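You operate a simulated robot arm through the tools that you are given. There is no shell and no other tool.

You are at the controls of a simulated robot arm. One attempt, no reset.

Task
Free the stuck carton and run it through the taping machine.
Fine: in this order: switch off, raise the tape head, switch on; leave the machine on.

Only the result counts: the job must be done as asked and must still hold three seconds after the hand-in. Knocking over, shifting, dropping, spilling or breaking anything else fails it.

Robot
A 7-joint arm with a two-finger parallel gripper, fixed in place. Base frame: the origin is at the foot of the arm, x ahead of it, y to its left, z up. Lengths are in cm, angles in rad, forces in N, time in s.
Its first joint turns from -2.897 to 2.897 rad. Payload 4.4 kg.
Tool frame: the origin (TCP) lies between the finger pads and is the grasp point; the fingertips stand 2.3 cm ahead of it; z points along the fingers, y is the line along which they close. The gripper opens to 9.4 cm. The fingers are 3.8 cm wide and 1 cm thick; the gripper's body (5.4 by 9.6 cm) begins 3.9 cm behind the TCP.
Orientation is that of the tool frame in the base frame, as a unit quaternion [w, x, y, z]. With the fingers straight down and closing along the base's y, the tool's x points along the base's -x, its y along +y and its z along -z.

Tools
- The arm moves only by the tool arm_command. Its argument "rows" is a list of rows, each an object (a shift or turn left out is 0, a gripper value left out holds the last) with "travel": the shift along the base's x, y, z in units of 100 mm (1.0 is 100 mm), a list of three; "rotation": the turn, a rotation vector about the base's x, y, z in units of 45 degrees (1.0 is 45 degrees), a list of three; "hand": the opening, from 0 (shut) to 1 (fully open). In form: [{"travel": [x, y, z], "rotation": [ax, ay, az], "hand": hand}, ...]. A call has 1 to 20 rows; each row is the pose to reach, as a shift and turn from the pose commanded when the call began. A call with a number of a shift or a turn outside -1 to 1 is refused whole. Rows are played at 5 a second. More than 5 cm and 0.15 rad between two rows, or a gripper value outside its range, and nothing of the call is played. A pose out of reach is approached as far as the arm can. The call stops where the force on the tool passes 50 N (or 10 N more than at its start, if that is more) or the arm is blocked; 0.2 s more then pass. The fingers move at their own pace (about 7.2 cm/s each) and stop on an object; they squeeze with about 42 N. The grip force told is the motor's: it shows also when the fingers shut on nothing. Time passes only in rows, and 0.2 s behind the last, so rows that repeat a pose let the fingers close. It gives the time, the measured TCP pose, the force on the tool (base axes), the opening and the grip force at its end, in the units of the frame above (readings bear some noise), with the torque about the TCP (base axes, N m) and any sound that the robot's microphone picked up, and new pictures: "pictures" is both (left out), scene, wrist or none.
- Cameras (640 x 400 px; columns grow to the right, rows downward): "scene" is fixed at [21.97, -49.81, 181.48]; the picture's right is [0.85, -0.53, 0.00], its down [-0.37, -0.60, -0.71] and it looks along [0.37, 0.60, -0.71] (base axes); focal length 216 px, centre (320, 200). "wrist" rides on the gripper at [8.6, 1.6, -7.4] in the tool frame; the picture's right is [-0.18, 0.98, 0.00], its down [-0.58, -0.11, -0.81] and it looks along [-0.79, -0.15, 0.59] (tool axes); focal length 243 px, centre (320, 200). There is no depth. A picture from a camera that has moved, and an enlarged one, comes with that camera's place and axes in the base frame and with its lens.
- inspect(camera, box): a new picture of the part [left, top, right, bottom] of that camera's present view, enlarged. It takes no simulated time.
- sign_off(): hands the job in; it is judged then, once.

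Nothing tells you positions but the pictures and the camera data. Unless the task says otherwise, let go and move clear before handing in.

The tools are called by a JSON object that holds its "api" and its "payload". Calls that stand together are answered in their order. arm_command: Moves the arm, as the interface text tells. Its arguments: {"type":"object","properties":{"rows":{"type":"array","items":{"type":"object","properties":{"travel":{"type":"array","items":{"type":"number"}},"rotation":{"type":"array","items":{"type":"number"}},"hand":{"type":"number"}}}},"pictures":{"type":"string","enum":["both","scene","wrist","none"]}},"required":["rows"]} The other tools are called the same way: inspect (camera, box) takes an enlarged picture of a part of a camera's view; sign_off () hands the job in.

At the start:

```text
t: 0.0
ee_pos: [64.69, -1.15, 159.18]
orientation: [-0.001, 0.0, 1.0, 0.001]
contact_force: [0.1, 0.4, -0.7]
torque: [-0.02, 0.0, 0.0]
gripper_width: 9.38
gripper_force: 0.1
```

scene: 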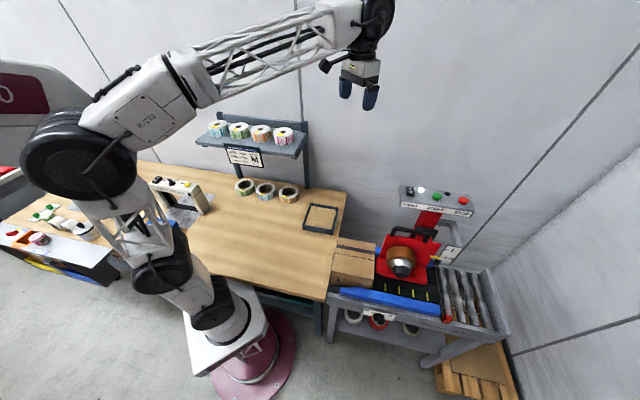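
wrist: 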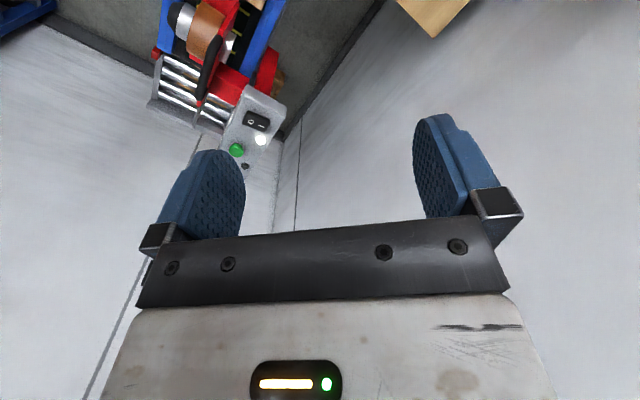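

I see a bench, a taping machine on the right with a carton stuck at its entry, and a control panel on a column behind it. First I'll look closer.

{"api": "inspect", "payload": {"camera": "scene", "box": [310, 170, 530, 350]}}

{"api": "inspect", "payload": {"camera": "scene", "box": [380, 170, 490, 240]}}

{"api": "inspect", "payload": {"camera": "wrist", "box": [140, 0, 320, 180]}}

{"api": "inspect", "payload": {"camera": "scene", "box": [370, 220, 470, 310]}}

```text
2.22 times, centred on (420, 260) of scene
camera zoom: at [21.97, -49.81, 181.48], right [0.85, -0.53, 0.0], down [-0.37, -0.6, -0.71], along [0.37, 0.6, -0.71], focal length 479 px, centre (98, 67)
```

zoom: 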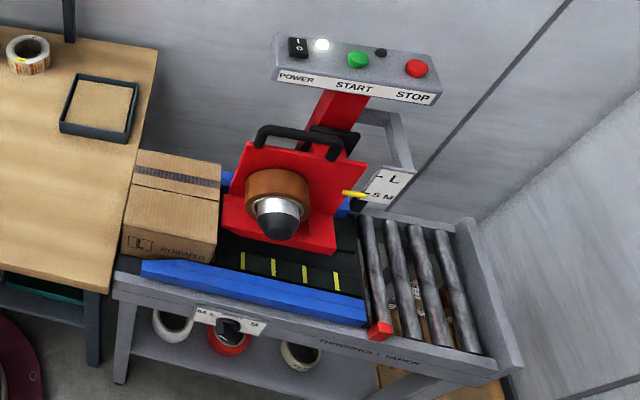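

```text
5.71 times, centred on (435, 205) of scene
camera zoom: at [21.97, -49.81, 181.48], right [0.85, -0.53, 0.0], down [-0.37, -0.6, -0.71], along [0.37, 0.6, -0.71], focal length 1232 px, centre (-337, 171)
```

zoom: 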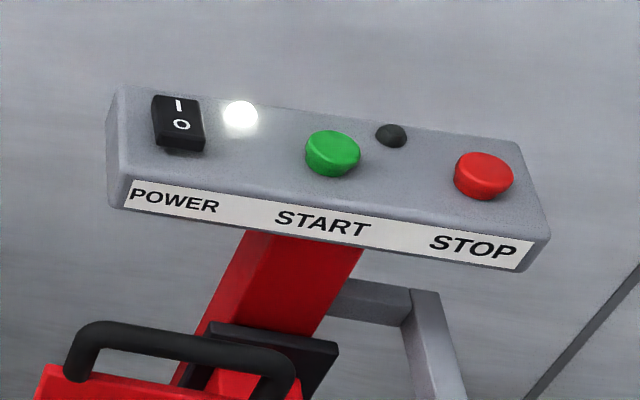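

```text
2.22 times, centred on (230, 90) of wrist
camera zoom: at [55.93, 0.49, 166.48], right [0.18, 0.98, 0.0], down [0.58, -0.11, 0.81], along [0.79, -0.15, -0.59], focal length 539 px, centre (520, 444)
```

zoom: 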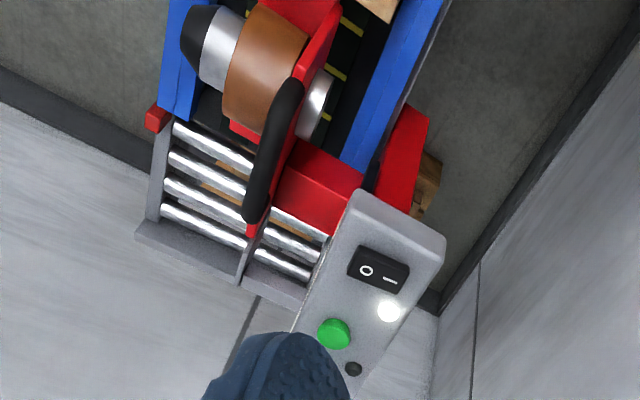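

```text
4.44 times, centred on (420, 265) of scene
camera zoom: at [21.97, -49.81, 181.48], right [0.85, -0.53, 0.0], down [-0.37, -0.6, -0.71], along [0.37, 0.6, -0.71], focal length 958 px, centre (-124, -89)
```

zoom: 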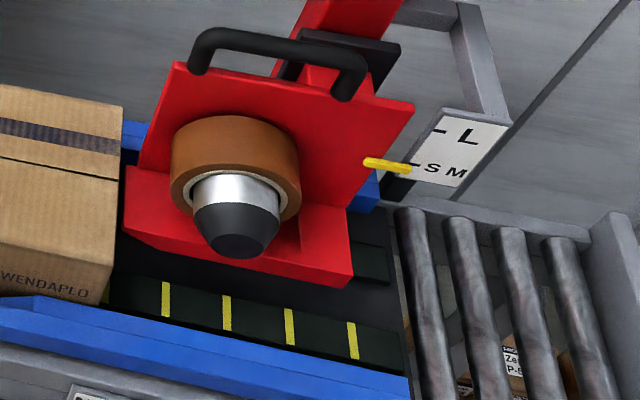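

I place the power rocker near (82,-17,126), START near (88,-24,126), the tape-head handle near (75.5,-26.6,115), and the conveyor running along about (0.67,-0.74). The head pointer reads S/M while the carton is marked L. I'll check more details before moving.

{"api": "inspect", "payload": {"camera": "scene", "box": [365, 300, 415, 335]}}

{"api": "inspect", "payload": {"camera": "scene", "box": [325, 230, 385, 290]}}

{"api": "inspect", "payload": {"camera": "scene", "box": [420, 220, 520, 340]}}

{"api": "inspect", "payload": {"camera": "scene", "box": [415, 225, 475, 275]}}

{"api": "inspect", "payload": {"camera": "scene", "box": [130, 170, 220, 230]}}

```text
11.43 times, centred on (390, 318) of scene
camera zoom: at [21.97, -49.81, 181.48], right [0.85, -0.53, 0.0], down [-0.37, -0.6, -0.71], along [0.37, 0.6, -0.71], focal length 2464 px, centre (-480, -1143)
```

zoom: 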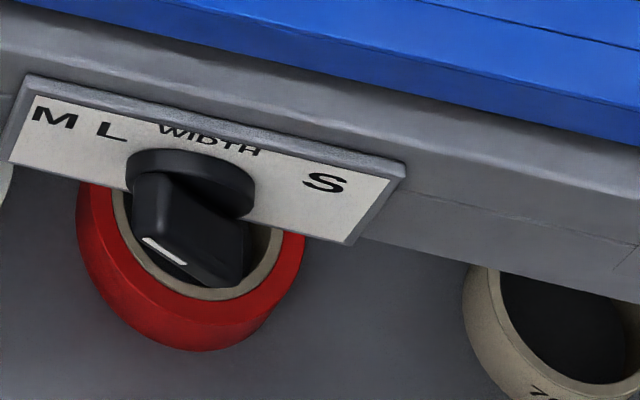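

```text
6.67 times, centred on (355, 260) of scene
camera zoom: at [21.97, -49.81, 181.48], right [0.85, -0.53, 0.0], down [-0.37, -0.6, -0.71], along [0.37, 0.6, -0.71], focal length 1438 px, centre (87, -200)
```

zoom: 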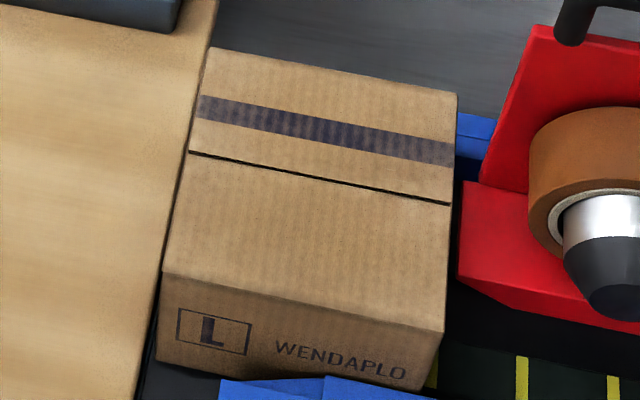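

```text
3.33 times, centred on (470, 280) of scene
camera zoom: at [21.97, -49.81, 181.48], right [0.85, -0.53, 0.0], down [-0.37, -0.6, -0.71], along [0.37, 0.6, -0.71], focal length 719 px, centre (-180, -67)
```

zoom: 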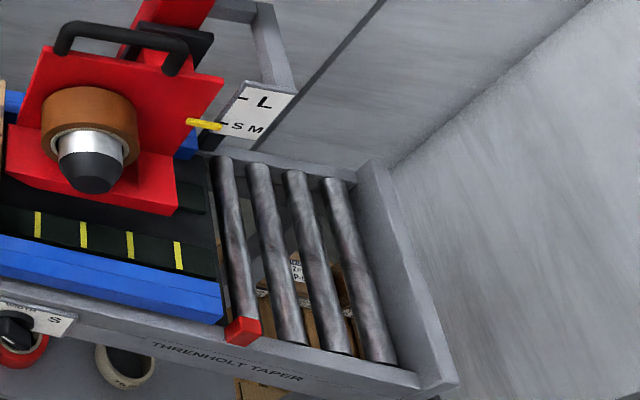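

```text
8.00 times, centred on (445, 250) of scene
camera zoom: at [21.97, -49.81, 181.48], right [0.85, -0.53, 0.0], down [-0.37, -0.6, -0.71], along [0.37, 0.6, -0.71], focal length 1725 px, centre (-680, -200)
```

zoom: 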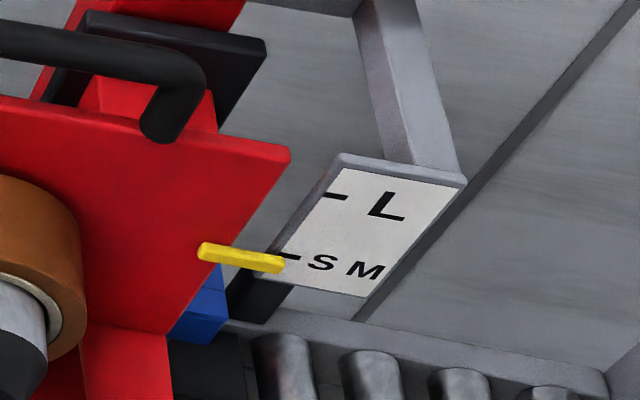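

```text
6.67 times, centred on (175, 200) of scene
camera zoom: at [21.97, -49.81, 181.48], right [0.85, -0.53, 0.0], down [-0.37, -0.6, -0.71], along [0.37, 0.6, -0.71], focal length 1438 px, centre (1287, 200)
```

zoom: 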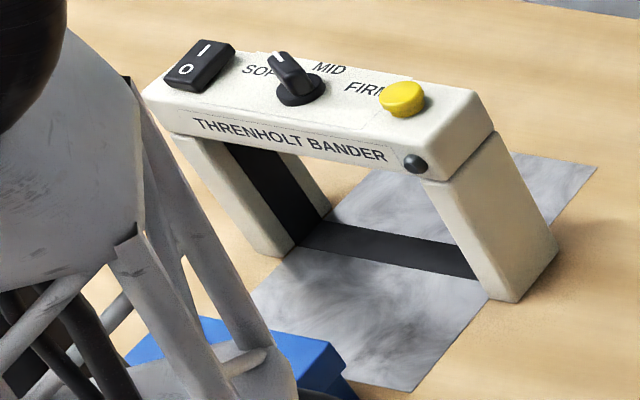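

The width knob on the front apron and the head scale (S/M vs L) both matter. I'll turn the tool to line up with the machine and lower a little for a closer look.

{"api": "arm_command", "payload": {"rows": [{"travel": [-0.1, -0.15, -0.1], "rotation": [0, 0, -0.18]}, {"travel": [-0.2, -0.3, -0.2], "rotation": [0, 0, -0.36]}, {"travel": [-0.3, -0.45, -0.3], "rotation": [0, 0, -0.54]}, {"travel": [-0.4, -0.6, -0.4], "rotation": [0, 0, -0.72]}, {"travel": [-0.5, -0.75, -0.5], "rotation": [0, 0, -0.9]}, {"travel": [-0.6, -0.9, -0.6], "rotation": [0, 0, -1.0]}]}}

```text
t: 1.4
ee_pos: [58.69, -10.03, 152.99]
orientation: [0.0, 0.383, 0.924, 0.001]
contact_force: [0.1, -0.8, -0.3]
torque: [-0.01, -0.02, 0.02]
gripper_width: 9.38
gripper_force: 0.0
camera wrist: at [53.55, -2.88, 160.46], right [0.83, 0.56, 0.0], down [0.33, -0.49, 0.81], along [0.45, -0.67, -0.59], focal length 243 px, centre (320, 200)
```

scene: 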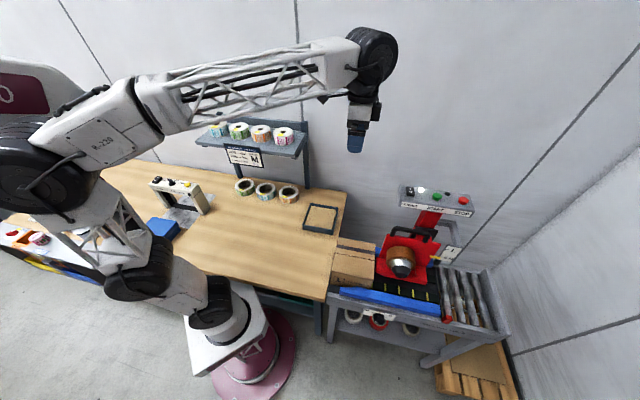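
wrist: 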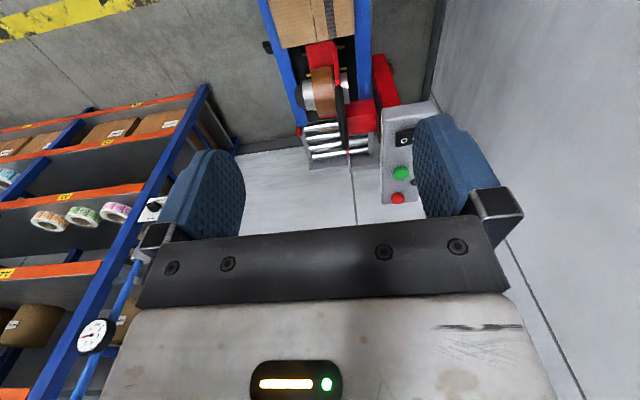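

{"api": "inspect", "payload": {"camera": "wrist", "box": [240, 0, 460, 220]}}

{"api": "inspect", "payload": {"camera": "wrist", "box": [280, 30, 400, 130]}}

{"api": "inspect", "payload": {"camera": "wrist", "box": [360, 100, 440, 210]}}

```text
1.82 times, centred on (350, 110) of wrist
camera zoom: at [53.55, -2.88, 160.46], right [0.83, 0.56, 0.0], down [0.33, -0.49, 0.81], along [0.45, -0.67, -0.59], focal length 441 px, centre (266, 364)
```

zoom: 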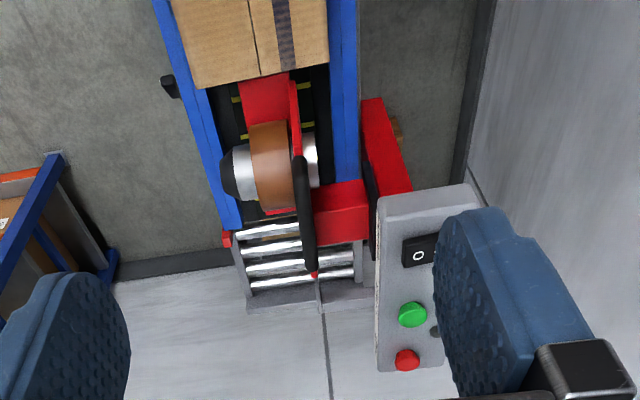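

```text
4.00 times, centred on (340, 80) of wrist
camera zoom: at [53.55, -2.88, 160.46], right [0.83, 0.56, 0.0], down [0.33, -0.49, 0.81], along [0.45, -0.67, -0.59], focal length 970 px, centre (240, 680)
```

zoom: 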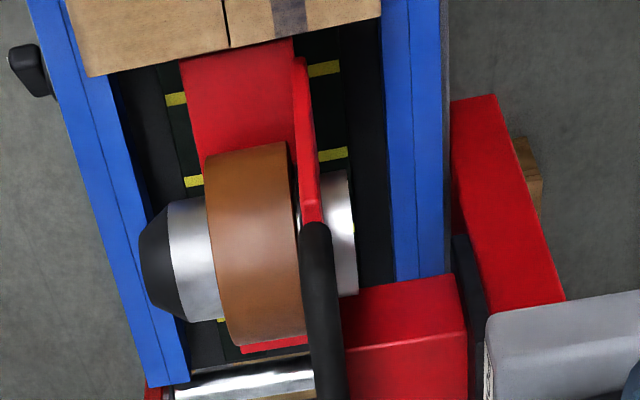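

```text
3.64 times, centred on (400, 155) of wrist
camera zoom: at [53.55, -2.88, 160.46], right [0.83, 0.56, 0.0], down [0.33, -0.49, 0.81], along [0.45, -0.67, -0.59], focal length 882 px, centre (29, 364)
```

zoom: 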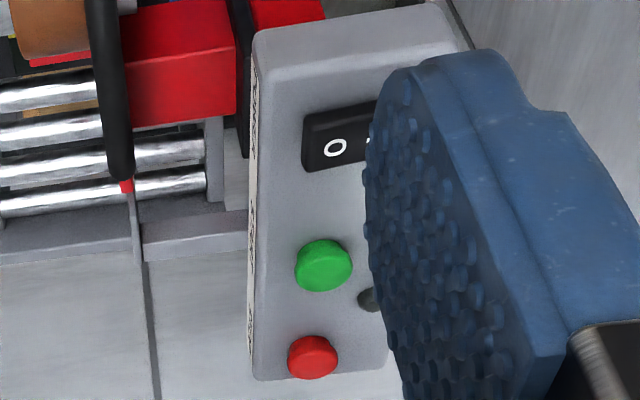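

Aligned with the conveyor now: e1≈(0.674,-0.739), across e2≈(0.739,0.674). The carton (top z≈98) butts against the tape head and fits between the rails. I'll shut the fingers and move over the power rocker.

{"api": "arm_command", "payload": {"rows": [{"travel": [0.3, 0, 0], "rotation": [0, 0, -0.06], "hand": 0}, {"travel": [0.6, -0.15, 0], "rotation": [0, 0, -0.06], "hand": 0}, {"travel": [0.9, -0.3, -0.2], "rotation": [0, 0, -0.06], "hand": 0}, {"travel": [1.0, -0.4, -0.4], "rotation": [0, 0, -0.06], "hand": 0}], "pictures": "none"}}

{"api": "arm_command", "payload": {"rows": [{"travel": [0.3, -0.1, -0.2]}, {"travel": [0.6, -0.2, -0.4]}, {"travel": [0.9, -0.3, -0.6]}, {"travel": [0.95, -0.3, -0.9]}]}}

```text
t: 2.4
ee_pos: [68.6, -14.21, 149.04]
orientation: [0.0, 0.404, 0.915, 0.0]
contact_force: [-0.2, 0.2, 0.8]
torque: [-0.03, -0.04, 0.03]
gripper_width: 0.0
gripper_force: 41.7
```

```text
t: 3.4
ee_pos: [78.12, -17.14, 140.02]
orientation: [0.0, 0.405, 0.914, 0.0]
contact_force: [0.7, -0.2, 0.6]
torque: [0.01, 0.01, -0.02]
gripper_width: 0.0
gripper_force: 41.9
camera wrist: at [73.5, -9.68, 147.47], right [0.85, 0.53, 0.0], down [0.31, -0.5, 0.81], along [0.42, -0.69, -0.59], focal length 243 px, centre (320, 200)
```

scene: 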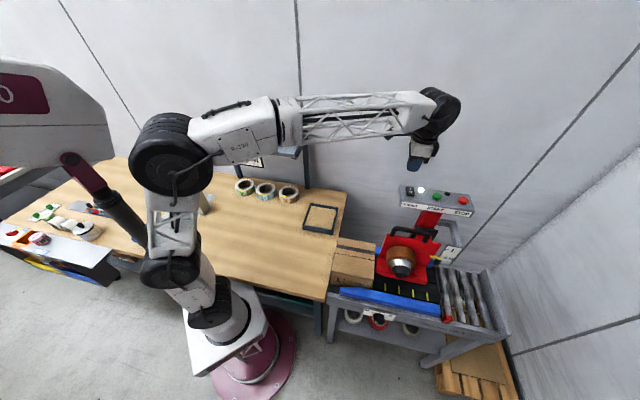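
wrist: 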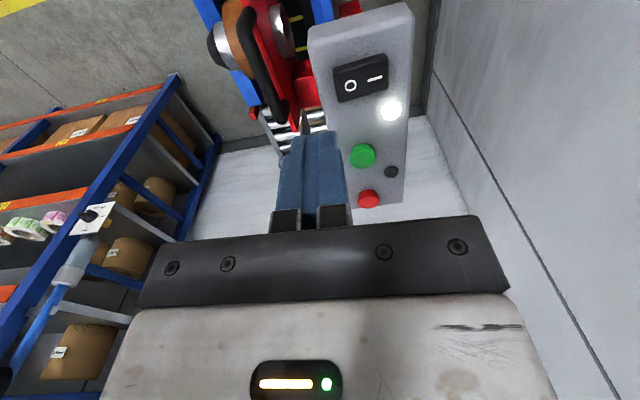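

{"api": "inspect", "payload": {"camera": "wrist", "box": [290, 0, 450, 220]}}

{"api": "inspect", "payload": {"camera": "wrist", "box": [190, 0, 350, 140]}}

```text
1.82 times, centred on (370, 110) of wrist
camera zoom: at [73.5, -9.68, 147.47], right [0.85, 0.53, 0.0], down [0.31, -0.5, 0.81], along [0.42, -0.69, -0.59], focal length 441 px, centre (229, 364)
```

zoom: 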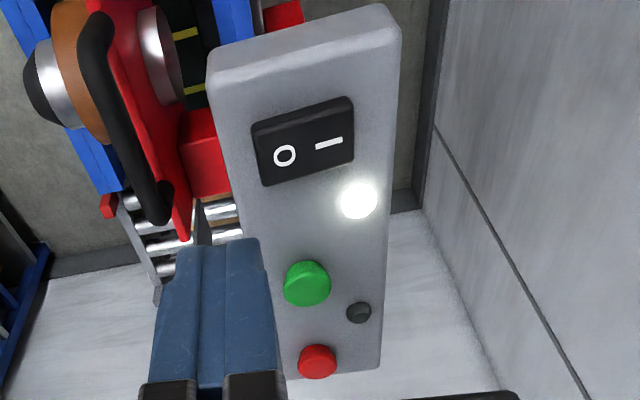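

```text
2.86 times, centred on (270, 70) of wrist
camera zoom: at [73.5, -9.68, 147.47], right [0.85, 0.53, 0.0], down [0.31, -0.5, 0.81], along [0.42, -0.69, -0.59], focal length 693 px, centre (463, 571)
```

zoom: 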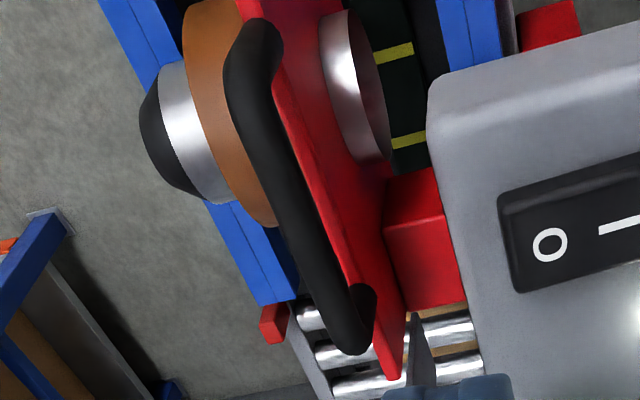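

The rocker's O half sits around (81.6,-18.2,126.3), with the I half farther back. I'll hover over the O half and come down gently.

{"api": "arm_command", "payload": {"rows": [{"travel": [0.16, -0.05, -0.2]}, {"travel": [0.33, -0.11, -0.5]}, {"travel": [0.33, -0.11, -0.9]}], "pictures": "wrist"}}

{"api": "inspect", "payload": {"camera": "wrist", "box": [240, 80, 400, 180]}}

{"api": "inspect", "payload": {"camera": "scene", "box": [380, 160, 480, 230]}}

```text
t: 4.2
ee_pos: [81.45, -18.1, 131.13]
orientation: [0.001, 0.404, 0.915, 0.0]
contact_force: [-0.4, 0.4, 0.6]
torque: [0.01, 0.01, 0.02]
gripper_width: 0.0
gripper_force: 42.3
camera wrist: at [76.78, -10.74, 138.5], right [0.85, 0.53, 0.0], down [0.31, -0.5, 0.81], along [0.42, -0.69, -0.59], focal length 243 px, centre (320, 200)
```

wrist: 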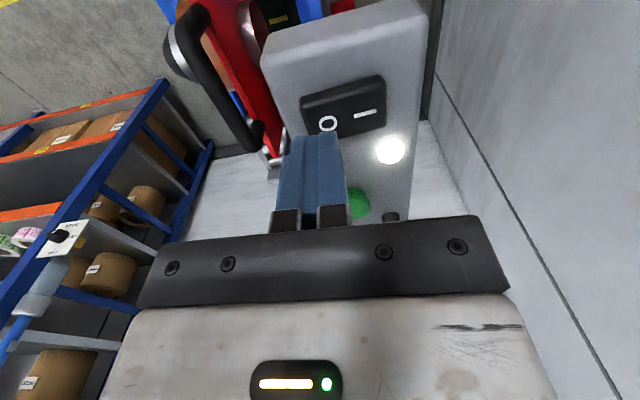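

```text
4.00 times, centred on (320, 130) of wrist
camera zoom: at [76.78, -10.74, 138.5], right [0.85, 0.53, 0.0], down [0.31, -0.5, 0.81], along [0.42, -0.69, -0.59], focal length 970 px, centre (320, 480)
```

zoom: 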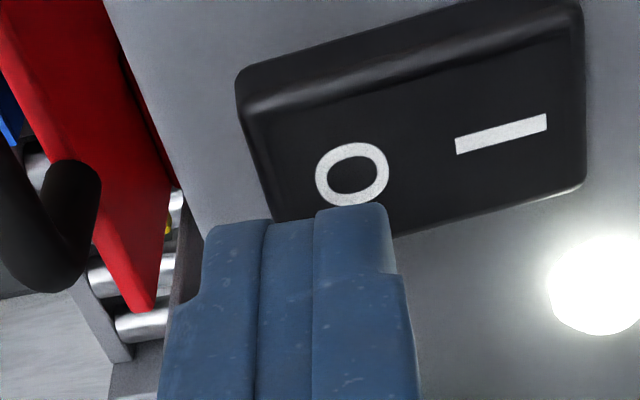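

```text
5.71 times, centred on (430, 195) of scene
camera zoom: at [21.97, -49.81, 181.48], right [0.85, -0.53, 0.0], down [-0.37, -0.6, -0.71], along [0.37, 0.6, -0.71], focal length 1232 px, centre (-309, 229)
```

zoom: 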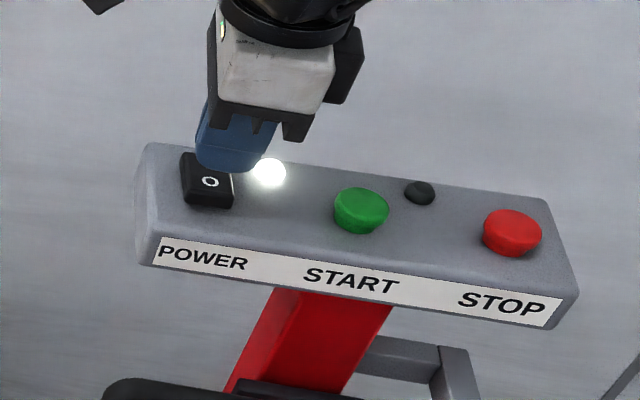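

{"api": "arm_command", "payload": {"rows": [{"travel": [0, 0, -0.1]}, {"travel": [0, 0, -0.18]}, {"travel": [0, 0, -0.23]}, {"travel": [0, 0, -0.27]}, {"travel": [0, 0, -0.31]}], "pictures": "wrist"}}

{"api": "inspect", "payload": {"camera": "wrist", "box": [240, 80, 400, 180]}}

{"api": "inspect", "payload": {"camera": "scene", "box": [380, 160, 480, 230]}}

```text
t: 5.4
ee_pos: [81.34, -18.11, 128.89]
orientation: [0.006, 0.405, 0.914, 0.001]
contact_force: [-5.7, -1.1, 6.7]
torque: [0.1, 0.11, 0.08]
gripper_width: 0.01
gripper_force: 42.5
heard: click
stopped in row 5: the force on the tool passed its limit at 56 N (the readings are from after the stop); the commanded pose is now the measured one
camera wrist: at [76.63, -10.79, 136.21], right [0.85, 0.52, 0.01], down [0.3, -0.5, 0.81], along [0.43, -0.69, -0.59], focal length 243 px, centre (320, 200)
```

wrist: 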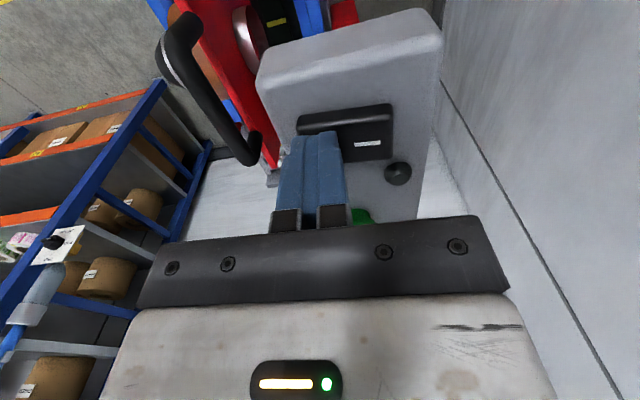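

```text
4.00 times, centred on (320, 130) of wrist
camera zoom: at [76.63, -10.79, 136.21], right [0.85, 0.52, 0.01], down [0.3, -0.5, 0.81], along [0.43, -0.69, -0.59], focal length 970 px, centre (320, 480)
```

zoom: 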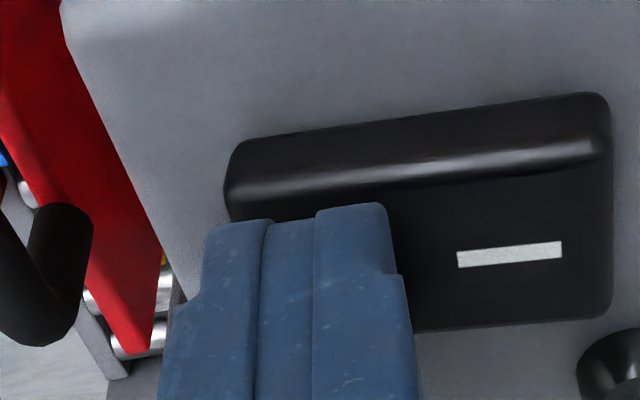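

```text
5.71 times, centred on (430, 195) of scene
camera zoom: at [21.97, -49.81, 181.48], right [0.85, -0.53, 0.0], down [-0.37, -0.6, -0.71], along [0.37, 0.6, -0.71], focal length 1232 px, centre (-309, 229)
```

zoom: 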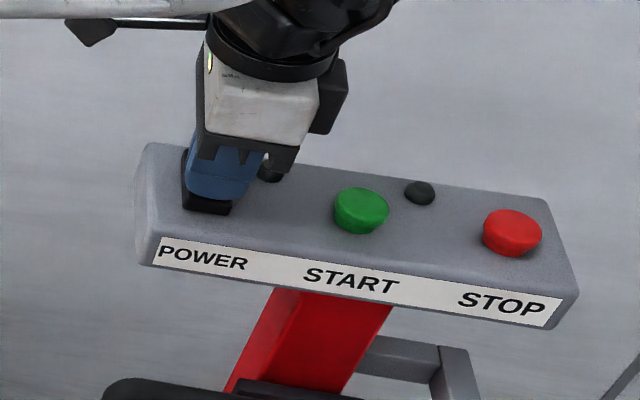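

The rocker clicked over and the lamp is dark, so the power is off. Next I go up, swing to above the handle (about (73.9,-26,116.5)), tilt about 20° away from the panel and open the fingers.

{"api": "arm_command", "payload": {"rows": [{"travel": [0, 0, 0.35]}, {"travel": [0, 0, 0.7]}, {"travel": [-0.25, -0.26, 0.7], "rotation": [0.1, -0.11, 0], "hand": 0.6}, {"travel": [-0.5, -0.53, 0.7], "rotation": [0.2, -0.219, 0], "hand": 0.6}, {"travel": [-0.75, -0.79, 0.7], "rotation": [0.299, -0.328, 0], "hand": 0.6}, {"travel": [-0.75, -0.79, 0.3], "rotation": [0.299, -0.328, 0], "hand": 0.6}, {"travel": [-0.75, -0.79, 0.0], "rotation": [0.299, -0.328, 0], "hand": 0.6}]}}

{"api": "inspect", "payload": {"camera": "wrist", "box": [220, 0, 420, 200]}}

{"api": "inspect", "payload": {"camera": "scene", "box": [370, 180, 470, 290]}}

```text
t: 7.0
ee_pos: [74.12, -26.12, 128.88]
orientation: [0.076, 0.399, 0.9, 0.16]
contact_force: [0.0, -0.1, 0.5]
torque: [-0.02, 0.02, 0.03]
gripper_width: 5.65
gripper_force: 0.1
camera wrist: at [67.25, -20.43, 136.37], right [0.81, 0.48, 0.34], down [0.1, -0.68, 0.72], along [0.58, -0.55, -0.6], focal length 243 px, centre (320, 200)
```

scene: 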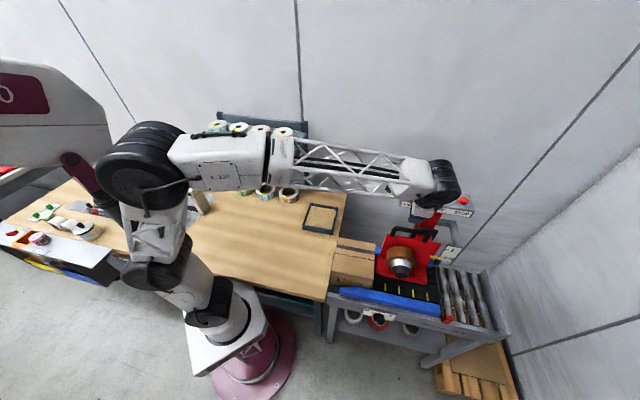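
wrist: 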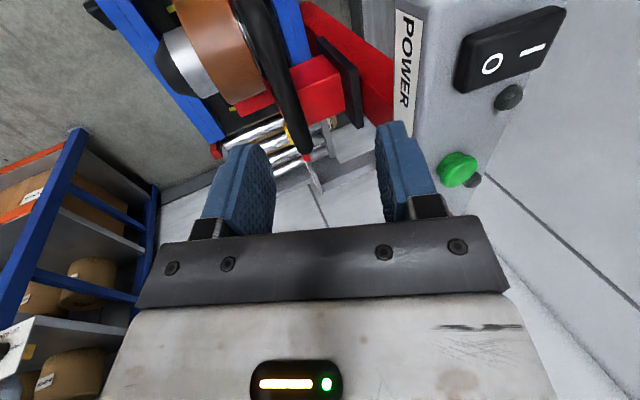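

```text
2.00 times, centred on (320, 100) of wrist
camera zoom: at [67.25, -20.43, 136.37], right [0.81, 0.48, 0.34], down [0.1, -0.68, 0.72], along [0.58, -0.55, -0.6], focal length 485 px, centre (320, 400)
```

zoom: 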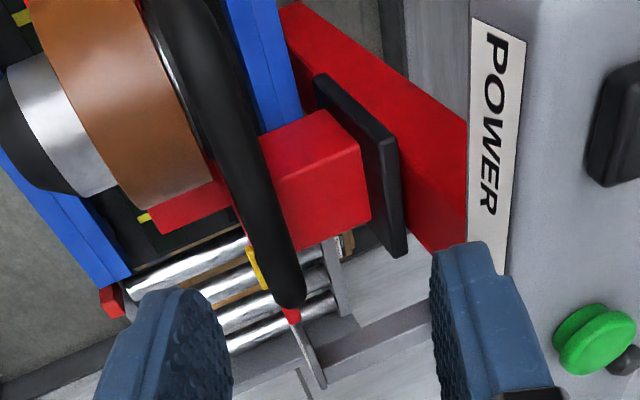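

```text
3.64 times, centred on (420, 235) of scene
camera zoom: at [21.97, -49.81, 181.48], right [0.85, -0.53, 0.0], down [-0.37, -0.6, -0.71], along [0.37, 0.6, -0.71], focal length 784 px, centre (-44, 73)
```

zoom: 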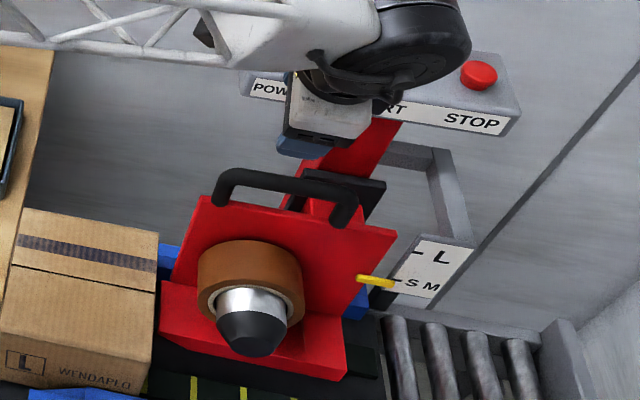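

The bar is confirmed around e2≈37.6, z≈116.5. I move to a pre-grasp point and look.

{"api": "arm_command", "payload": {"rows": [{"travel": [0, -0.11, -0.3]}, {"travel": [-0.01, -0.22, -0.69]}]}}

{"api": "inspect", "payload": {"camera": "wrist", "box": [220, 40, 420, 220]}}

{"api": "inspect", "payload": {"camera": "scene", "box": [380, 190, 470, 260]}}

```text
t: 7.6
ee_pos: [73.85, -28.27, 121.84]
orientation: [0.074, 0.399, 0.9, 0.16]
contact_force: [-0.9, 0.5, 1.0]
torque: [0.05, 0.01, -0.01]
gripper_width: 5.64
gripper_force: 0.1
camera wrist: at [67.13, -22.54, 129.33], right [0.81, 0.48, 0.34], down [0.1, -0.68, 0.72], along [0.58, -0.55, -0.6], focal length 243 px, centre (320, 200)
```

scene: 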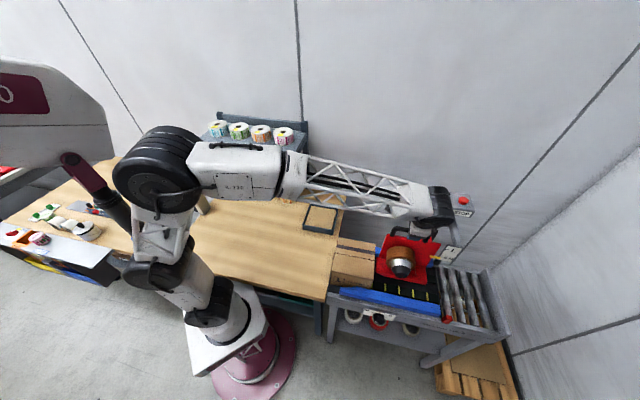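
wrist: 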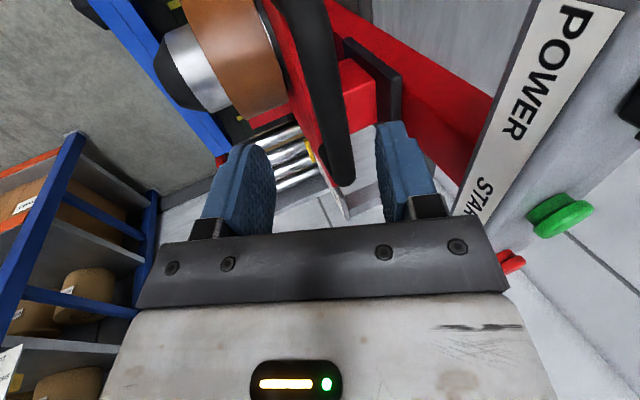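

```text
2.22 times, centred on (320, 130) of wrist
camera zoom: at [67.13, -22.54, 129.33], right [0.81, 0.48, 0.34], down [0.1, -0.68, 0.72], along [0.58, -0.55, -0.6], focal length 539 px, centre (320, 356)
```

zoom: 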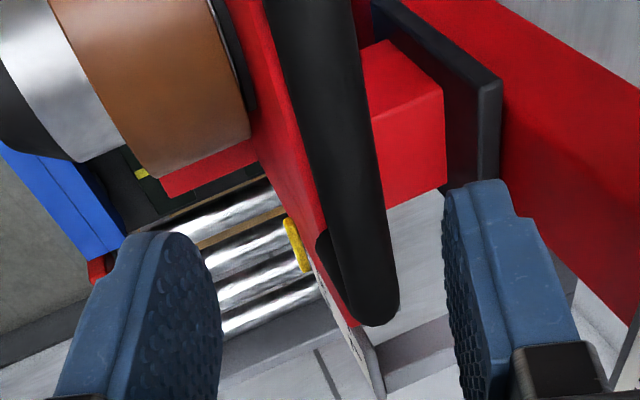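

```text
5.71 times, centred on (425, 225) of scene
camera zoom: at [21.97, -49.81, 181.48], right [0.85, -0.53, 0.0], down [-0.37, -0.6, -0.71], along [0.37, 0.6, -0.71], focal length 1232 px, centre (-280, 57)
```

zoom: 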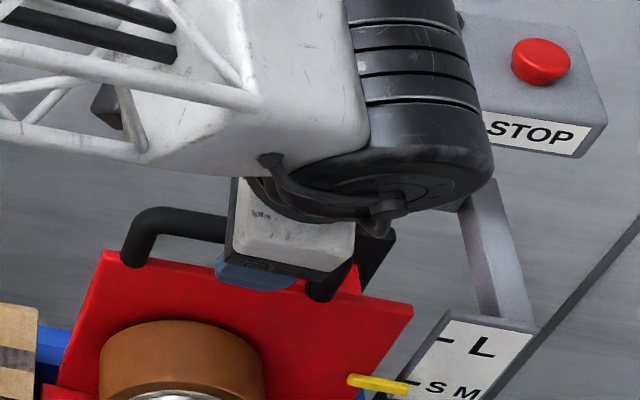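

{"api": "arm_command", "payload": {"rows": [{"travel": [0.04, 0.04, -0.16]}, {"travel": [0.08, 0.08, -0.31]}, {"travel": [0.126, 0.115, -0.47]}], "pictures": "wrist"}}

{"api": "inspect", "payload": {"camera": "wrist", "box": [220, 40, 420, 220]}}

{"api": "inspect", "payload": {"camera": "scene", "box": [380, 190, 470, 260]}}

```text
t: 8.4
ee_pos: [75.06, -27.23, 117.16]
orientation: [0.074, 0.399, 0.9, 0.16]
contact_force: [0.5, 0.2, 0.2]
torque: [0.01, -0.02, 0.01]
gripper_width: 5.63
gripper_force: 0.1
camera wrist: at [68.38, -21.49, 124.65], right [0.81, 0.48, 0.34], down [0.1, -0.68, 0.72], along [0.58, -0.55, -0.6], focal length 243 px, centre (320, 200)
```

wrist: 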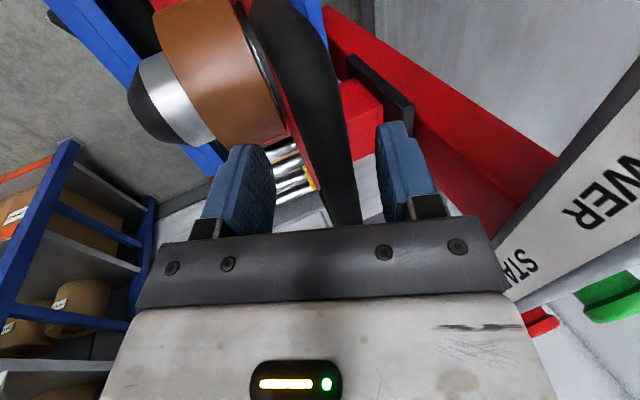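

```text
2.22 times, centred on (320, 130) of wrist
camera zoom: at [68.38, -21.49, 124.65], right [0.81, 0.48, 0.34], down [0.1, -0.68, 0.72], along [0.58, -0.55, -0.6], focal length 539 px, centre (320, 356)
```

zoom: 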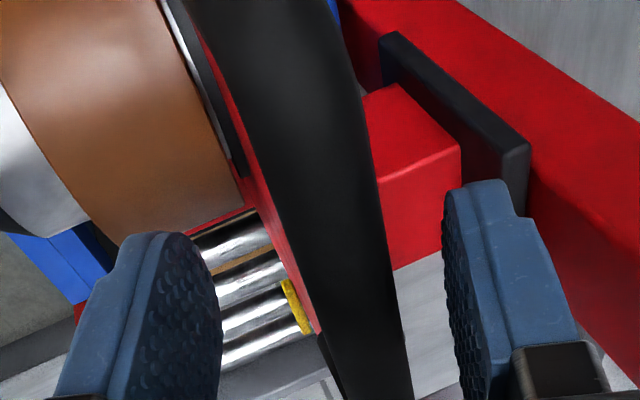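

```text
5.71 times, centred on (425, 225) of scene
camera zoom: at [21.97, -49.81, 181.48], right [0.85, -0.53, 0.0], down [-0.37, -0.6, -0.71], along [0.37, 0.6, -0.71], focal length 1232 px, centre (-280, 57)
```

zoom: 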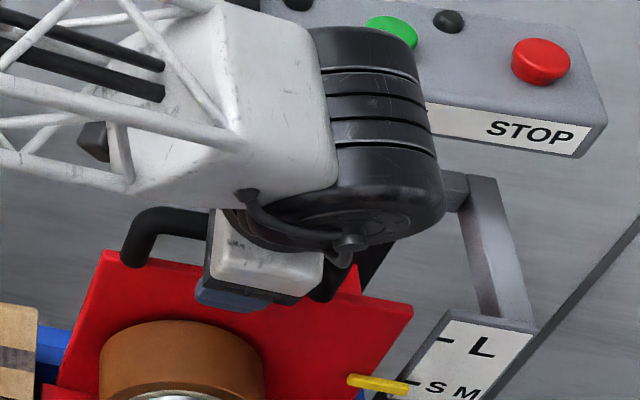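

The bar is between the open fingers, offset about 0.5 cm; I centre on it and close.

{"api": "arm_command", "payload": {"rows": [{"travel": [0.035, 0.032, 0.017]}, {"travel": [0.035, 0.032, 0.017], "hand": 0.35}, {"travel": [0.035, 0.032, 0.017], "hand": 0.1}, {"travel": [0.035, 0.032, 0.017], "hand": 0}, {"travel": [0.035, 0.032, 0.017], "hand": 0}, {"travel": [0.035, 0.032, 0.017], "hand": 0}], "pictures": "wrist"}}

```text
t: 9.5
ee_pos: [75.6, -26.77, 117.45]
orientation: [0.075, 0.397, 0.901, 0.159]
contact_force: [13.7, 8.6, -2.3]
torque: [-0.51, -0.42, 1.77]
gripper_width: 1.94
gripper_force: 45.0
stopped in row 5: the force on the tool passed its limit at 52 N (the readings are from after the stop); the commanded pose is now the measured one
camera wrist: at [68.85, -21.06, 124.89], right [0.8, 0.49, 0.34], down [0.1, -0.68, 0.72], along [0.59, -0.55, -0.6], focal length 243 px, centre (320, 200)
```

wrist: 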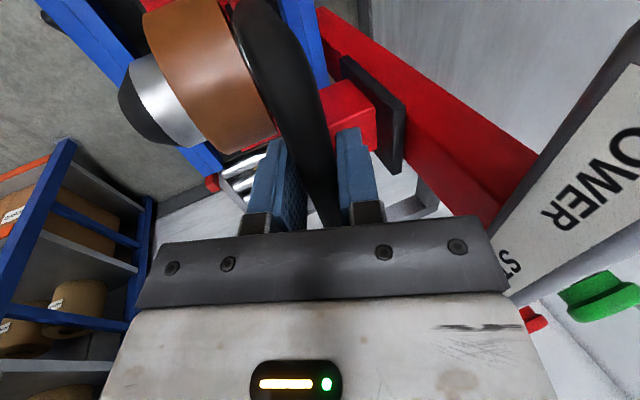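

The handle is gripped (1.94 cm). Now I lift it straight up in small steps.

{"api": "arm_command", "payload": {"rows": [{"travel": [0.012, 0.01, 0.0], "hand": 0}, {"travel": [0.012, 0.01, 0.03], "hand": 0}, {"travel": [0.012, 0.01, 0.06], "hand": 0}, {"travel": [0.012, 0.01, 0.1], "hand": 0}, {"travel": [0.012, 0.01, 0.14], "hand": 0}, {"travel": [0.012, 0.01, 0.18], "hand": 0}], "pictures": "both"}}

{"api": "inspect", "payload": {"camera": "scene", "box": [380, 190, 480, 270]}}

```text
t: 10.9
ee_pos: [75.66, -26.71, 119.3]
orientation: [0.074, 0.398, 0.9, 0.16]
contact_force: [-30.4, -22.7, -4.1]
torque: [-0.16, 0.23, 1.86]
gripper_width: 1.96
gripper_force: 45.1
camera wrist: at [68.88, -21.05, 126.7], right [0.8, 0.48, 0.34], down [0.1, -0.68, 0.72], along [0.58, -0.55, -0.6], focal length 243 px, centre (320, 200)
```

scene: 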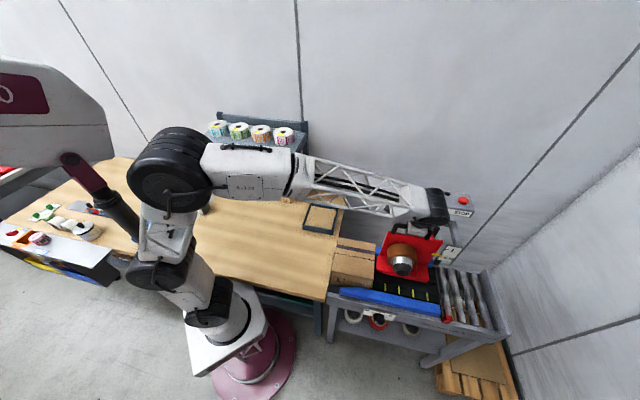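
wrist: 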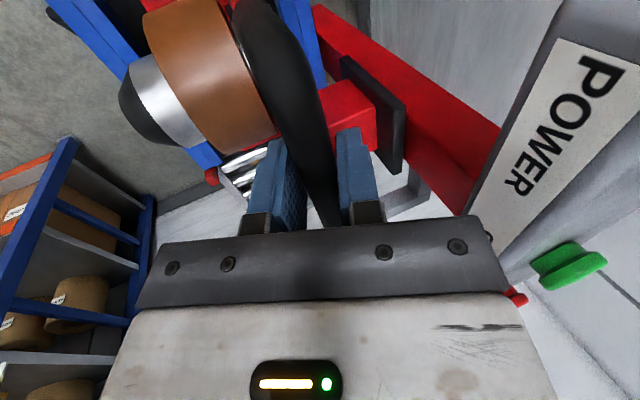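

```text
5.00 times, centred on (430, 230) of scene
camera zoom: at [21.97, -49.81, 181.48], right [0.85, -0.53, 0.0], down [-0.37, -0.6, -0.71], along [0.37, 0.6, -0.71], focal length 1078 px, centre (-230, 50)
```

zoom: 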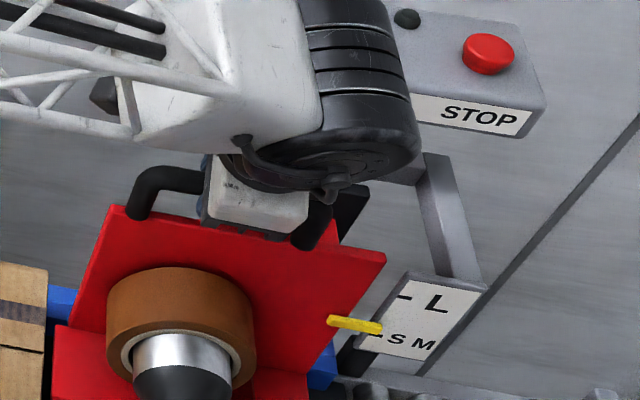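

The head slides up freely, about 1.8 cm so far. I ease the sideways load a little and continue up.

{"api": "arm_command", "payload": {"rows": [{"travel": [-0.008, -0.007, 0.0], "hand": 0}, {"travel": [-0.008, -0.007, 0.05], "hand": 0}, {"travel": [-0.008, -0.007, 0.1], "hand": 0}, {"travel": [-0.008, -0.007, 0.15], "hand": 0}, {"travel": [-0.008, -0.007, 0.2], "hand": 0}, {"travel": [-0.008, -0.007, 0.25], "hand": 0}, {"travel": [-0.008, -0.007, 0.29], "hand": 0}], "pictures": "scene"}}

{"api": "inspect", "payload": {"camera": "scene", "box": [420, 220, 480, 270]}}

```text
t: 12.5
ee_pos: [75.63, -26.66, 122.32]
orientation: [0.074, 0.398, 0.9, 0.159]
contact_force: [-21.9, 10.3, -3.6]
torque: [0.08, 0.27, 1.95]
gripper_width: 1.95
gripper_force: 45.5
```

scene: 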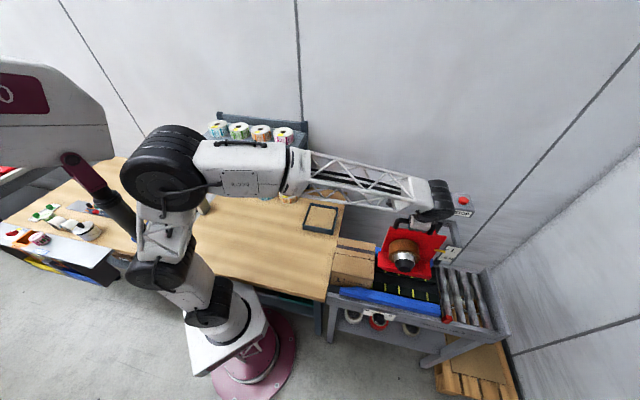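

```text
8.00 times, centred on (450, 245) of scene
camera zoom: at [21.97, -49.81, 181.48], right [0.85, -0.53, 0.0], down [-0.37, -0.6, -0.71], along [0.37, 0.6, -0.71], focal length 1725 px, centre (-720, -160)
```

zoom: 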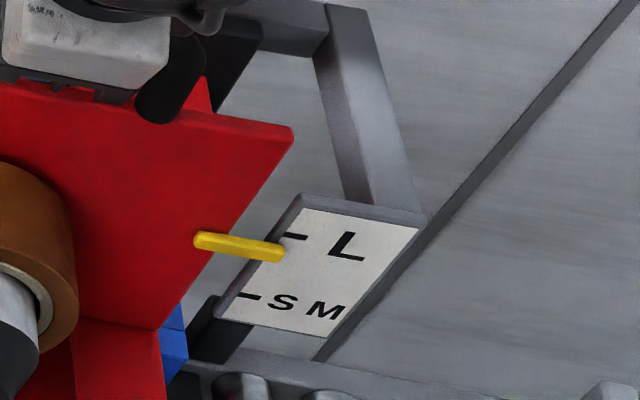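

{"api": "arm_command", "payload": {"rows": [{"travel": [0.003, -0.006, 0.03], "hand": 0}, {"travel": [0.003, -0.006, 0.055], "hand": 0}, {"travel": [0.003, -0.006, 0.075], "hand": 0}], "pictures": "scene"}}

{"api": "inspect", "payload": {"camera": "scene", "box": [420, 220, 480, 270]}}

{"api": "inspect", "payload": {"camera": "scene", "box": [320, 220, 450, 300]}}

```text
t: 13.3
ee_pos: [75.54, -26.8, 122.84]
orientation: [0.075, 0.397, 0.901, 0.158]
contact_force: [-15.7, 32.1, -3.7]
torque: [-0.66, -0.82, 1.52]
gripper_width: 1.91
gripper_force: 44.8
```

scene: 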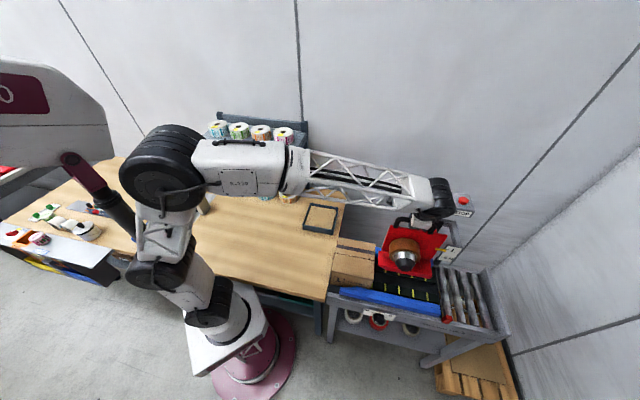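

```text
8.00 times, centred on (450, 245) of scene
camera zoom: at [21.97, -49.81, 181.48], right [0.85, -0.53, 0.0], down [-0.37, -0.6, -0.71], along [0.37, 0.6, -0.71], focal length 1725 px, centre (-720, -160)
```

zoom: 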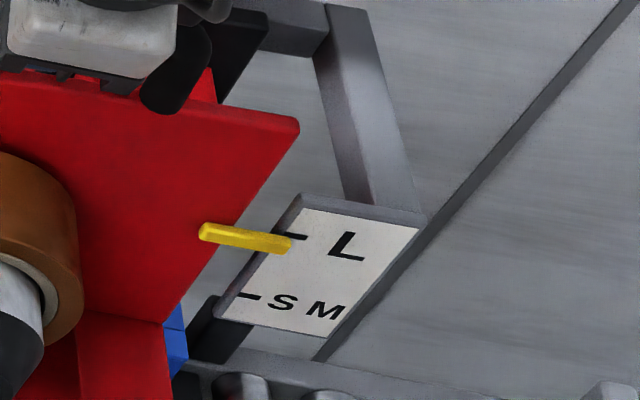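

```text
4.92 times, centred on (385, 260) of scene
camera zoom: at [21.97, -49.81, 181.48], right [0.85, -0.53, 0.0], down [-0.37, -0.6, -0.71], along [0.37, 0.6, -0.71], focal length 1062 px, centre (0, -95)
```

zoom: 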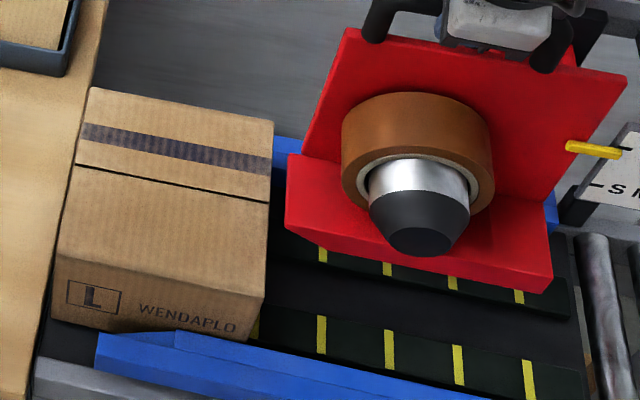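

The pointer now lines up with the L mark and the head clears the carton. I ease the side load, then open the fingers and check that the head stays up.

{"api": "arm_command", "payload": {"rows": [{"travel": [-0.005, 0.006, 0], "hand": 0}, {"travel": [-0.005, 0.006, 0], "hand": 0.25}, {"travel": [-0.005, 0.006, 0], "hand": 0.45}, {"travel": [-0.005, 0.006, 0], "hand": 0.6}, {"travel": [-0.005, 0.006, 0], "hand": 0.6}], "pictures": "both"}}

{"api": "inspect", "payload": {"camera": "scene", "box": [420, 220, 480, 270]}}

```text
t: 14.5
ee_pos: [75.58, -26.74, 122.92]
orientation: [0.075, 0.398, 0.9, 0.16]
contact_force: [0.2, 1.4, -1.0]
torque: [0.01, 0.02, 0.02]
gripper_width: 5.65
gripper_force: 0.1
camera wrist: at [68.82, -21.09, 130.37], right [0.8, 0.48, 0.34], down [0.1, -0.68, 0.72], along [0.58, -0.55, -0.6], focal length 243 px, centre (320, 200)
```

scene: 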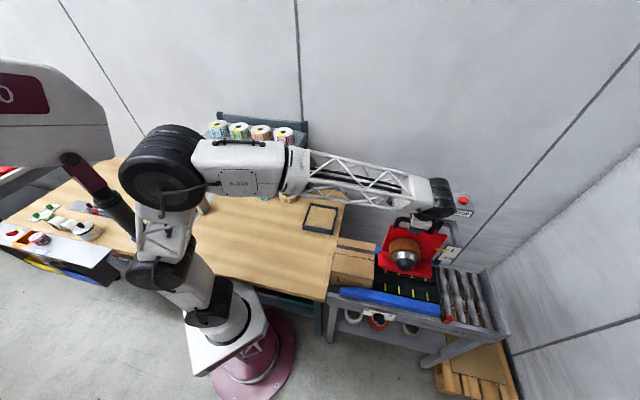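
wrist: 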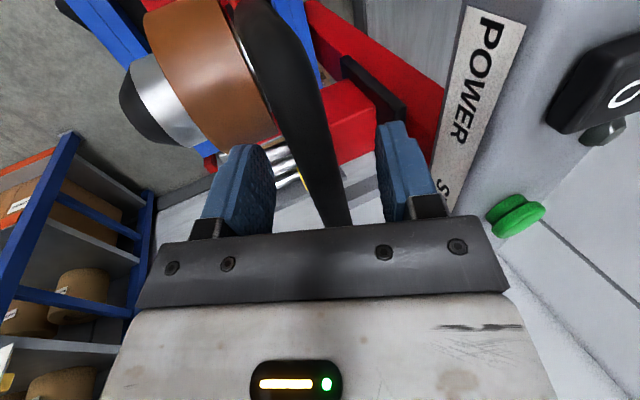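

```text
8.00 times, centred on (450, 245) of scene
camera zoom: at [21.97, -49.81, 181.48], right [0.85, -0.53, 0.0], down [-0.37, -0.6, -0.71], along [0.37, 0.6, -0.71], focal length 1725 px, centre (-720, -160)
```

zoom: 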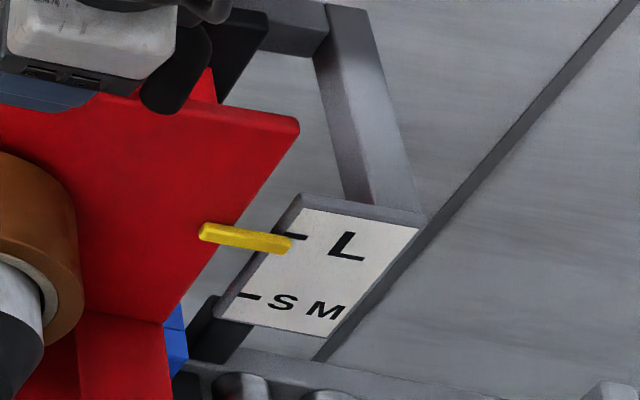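

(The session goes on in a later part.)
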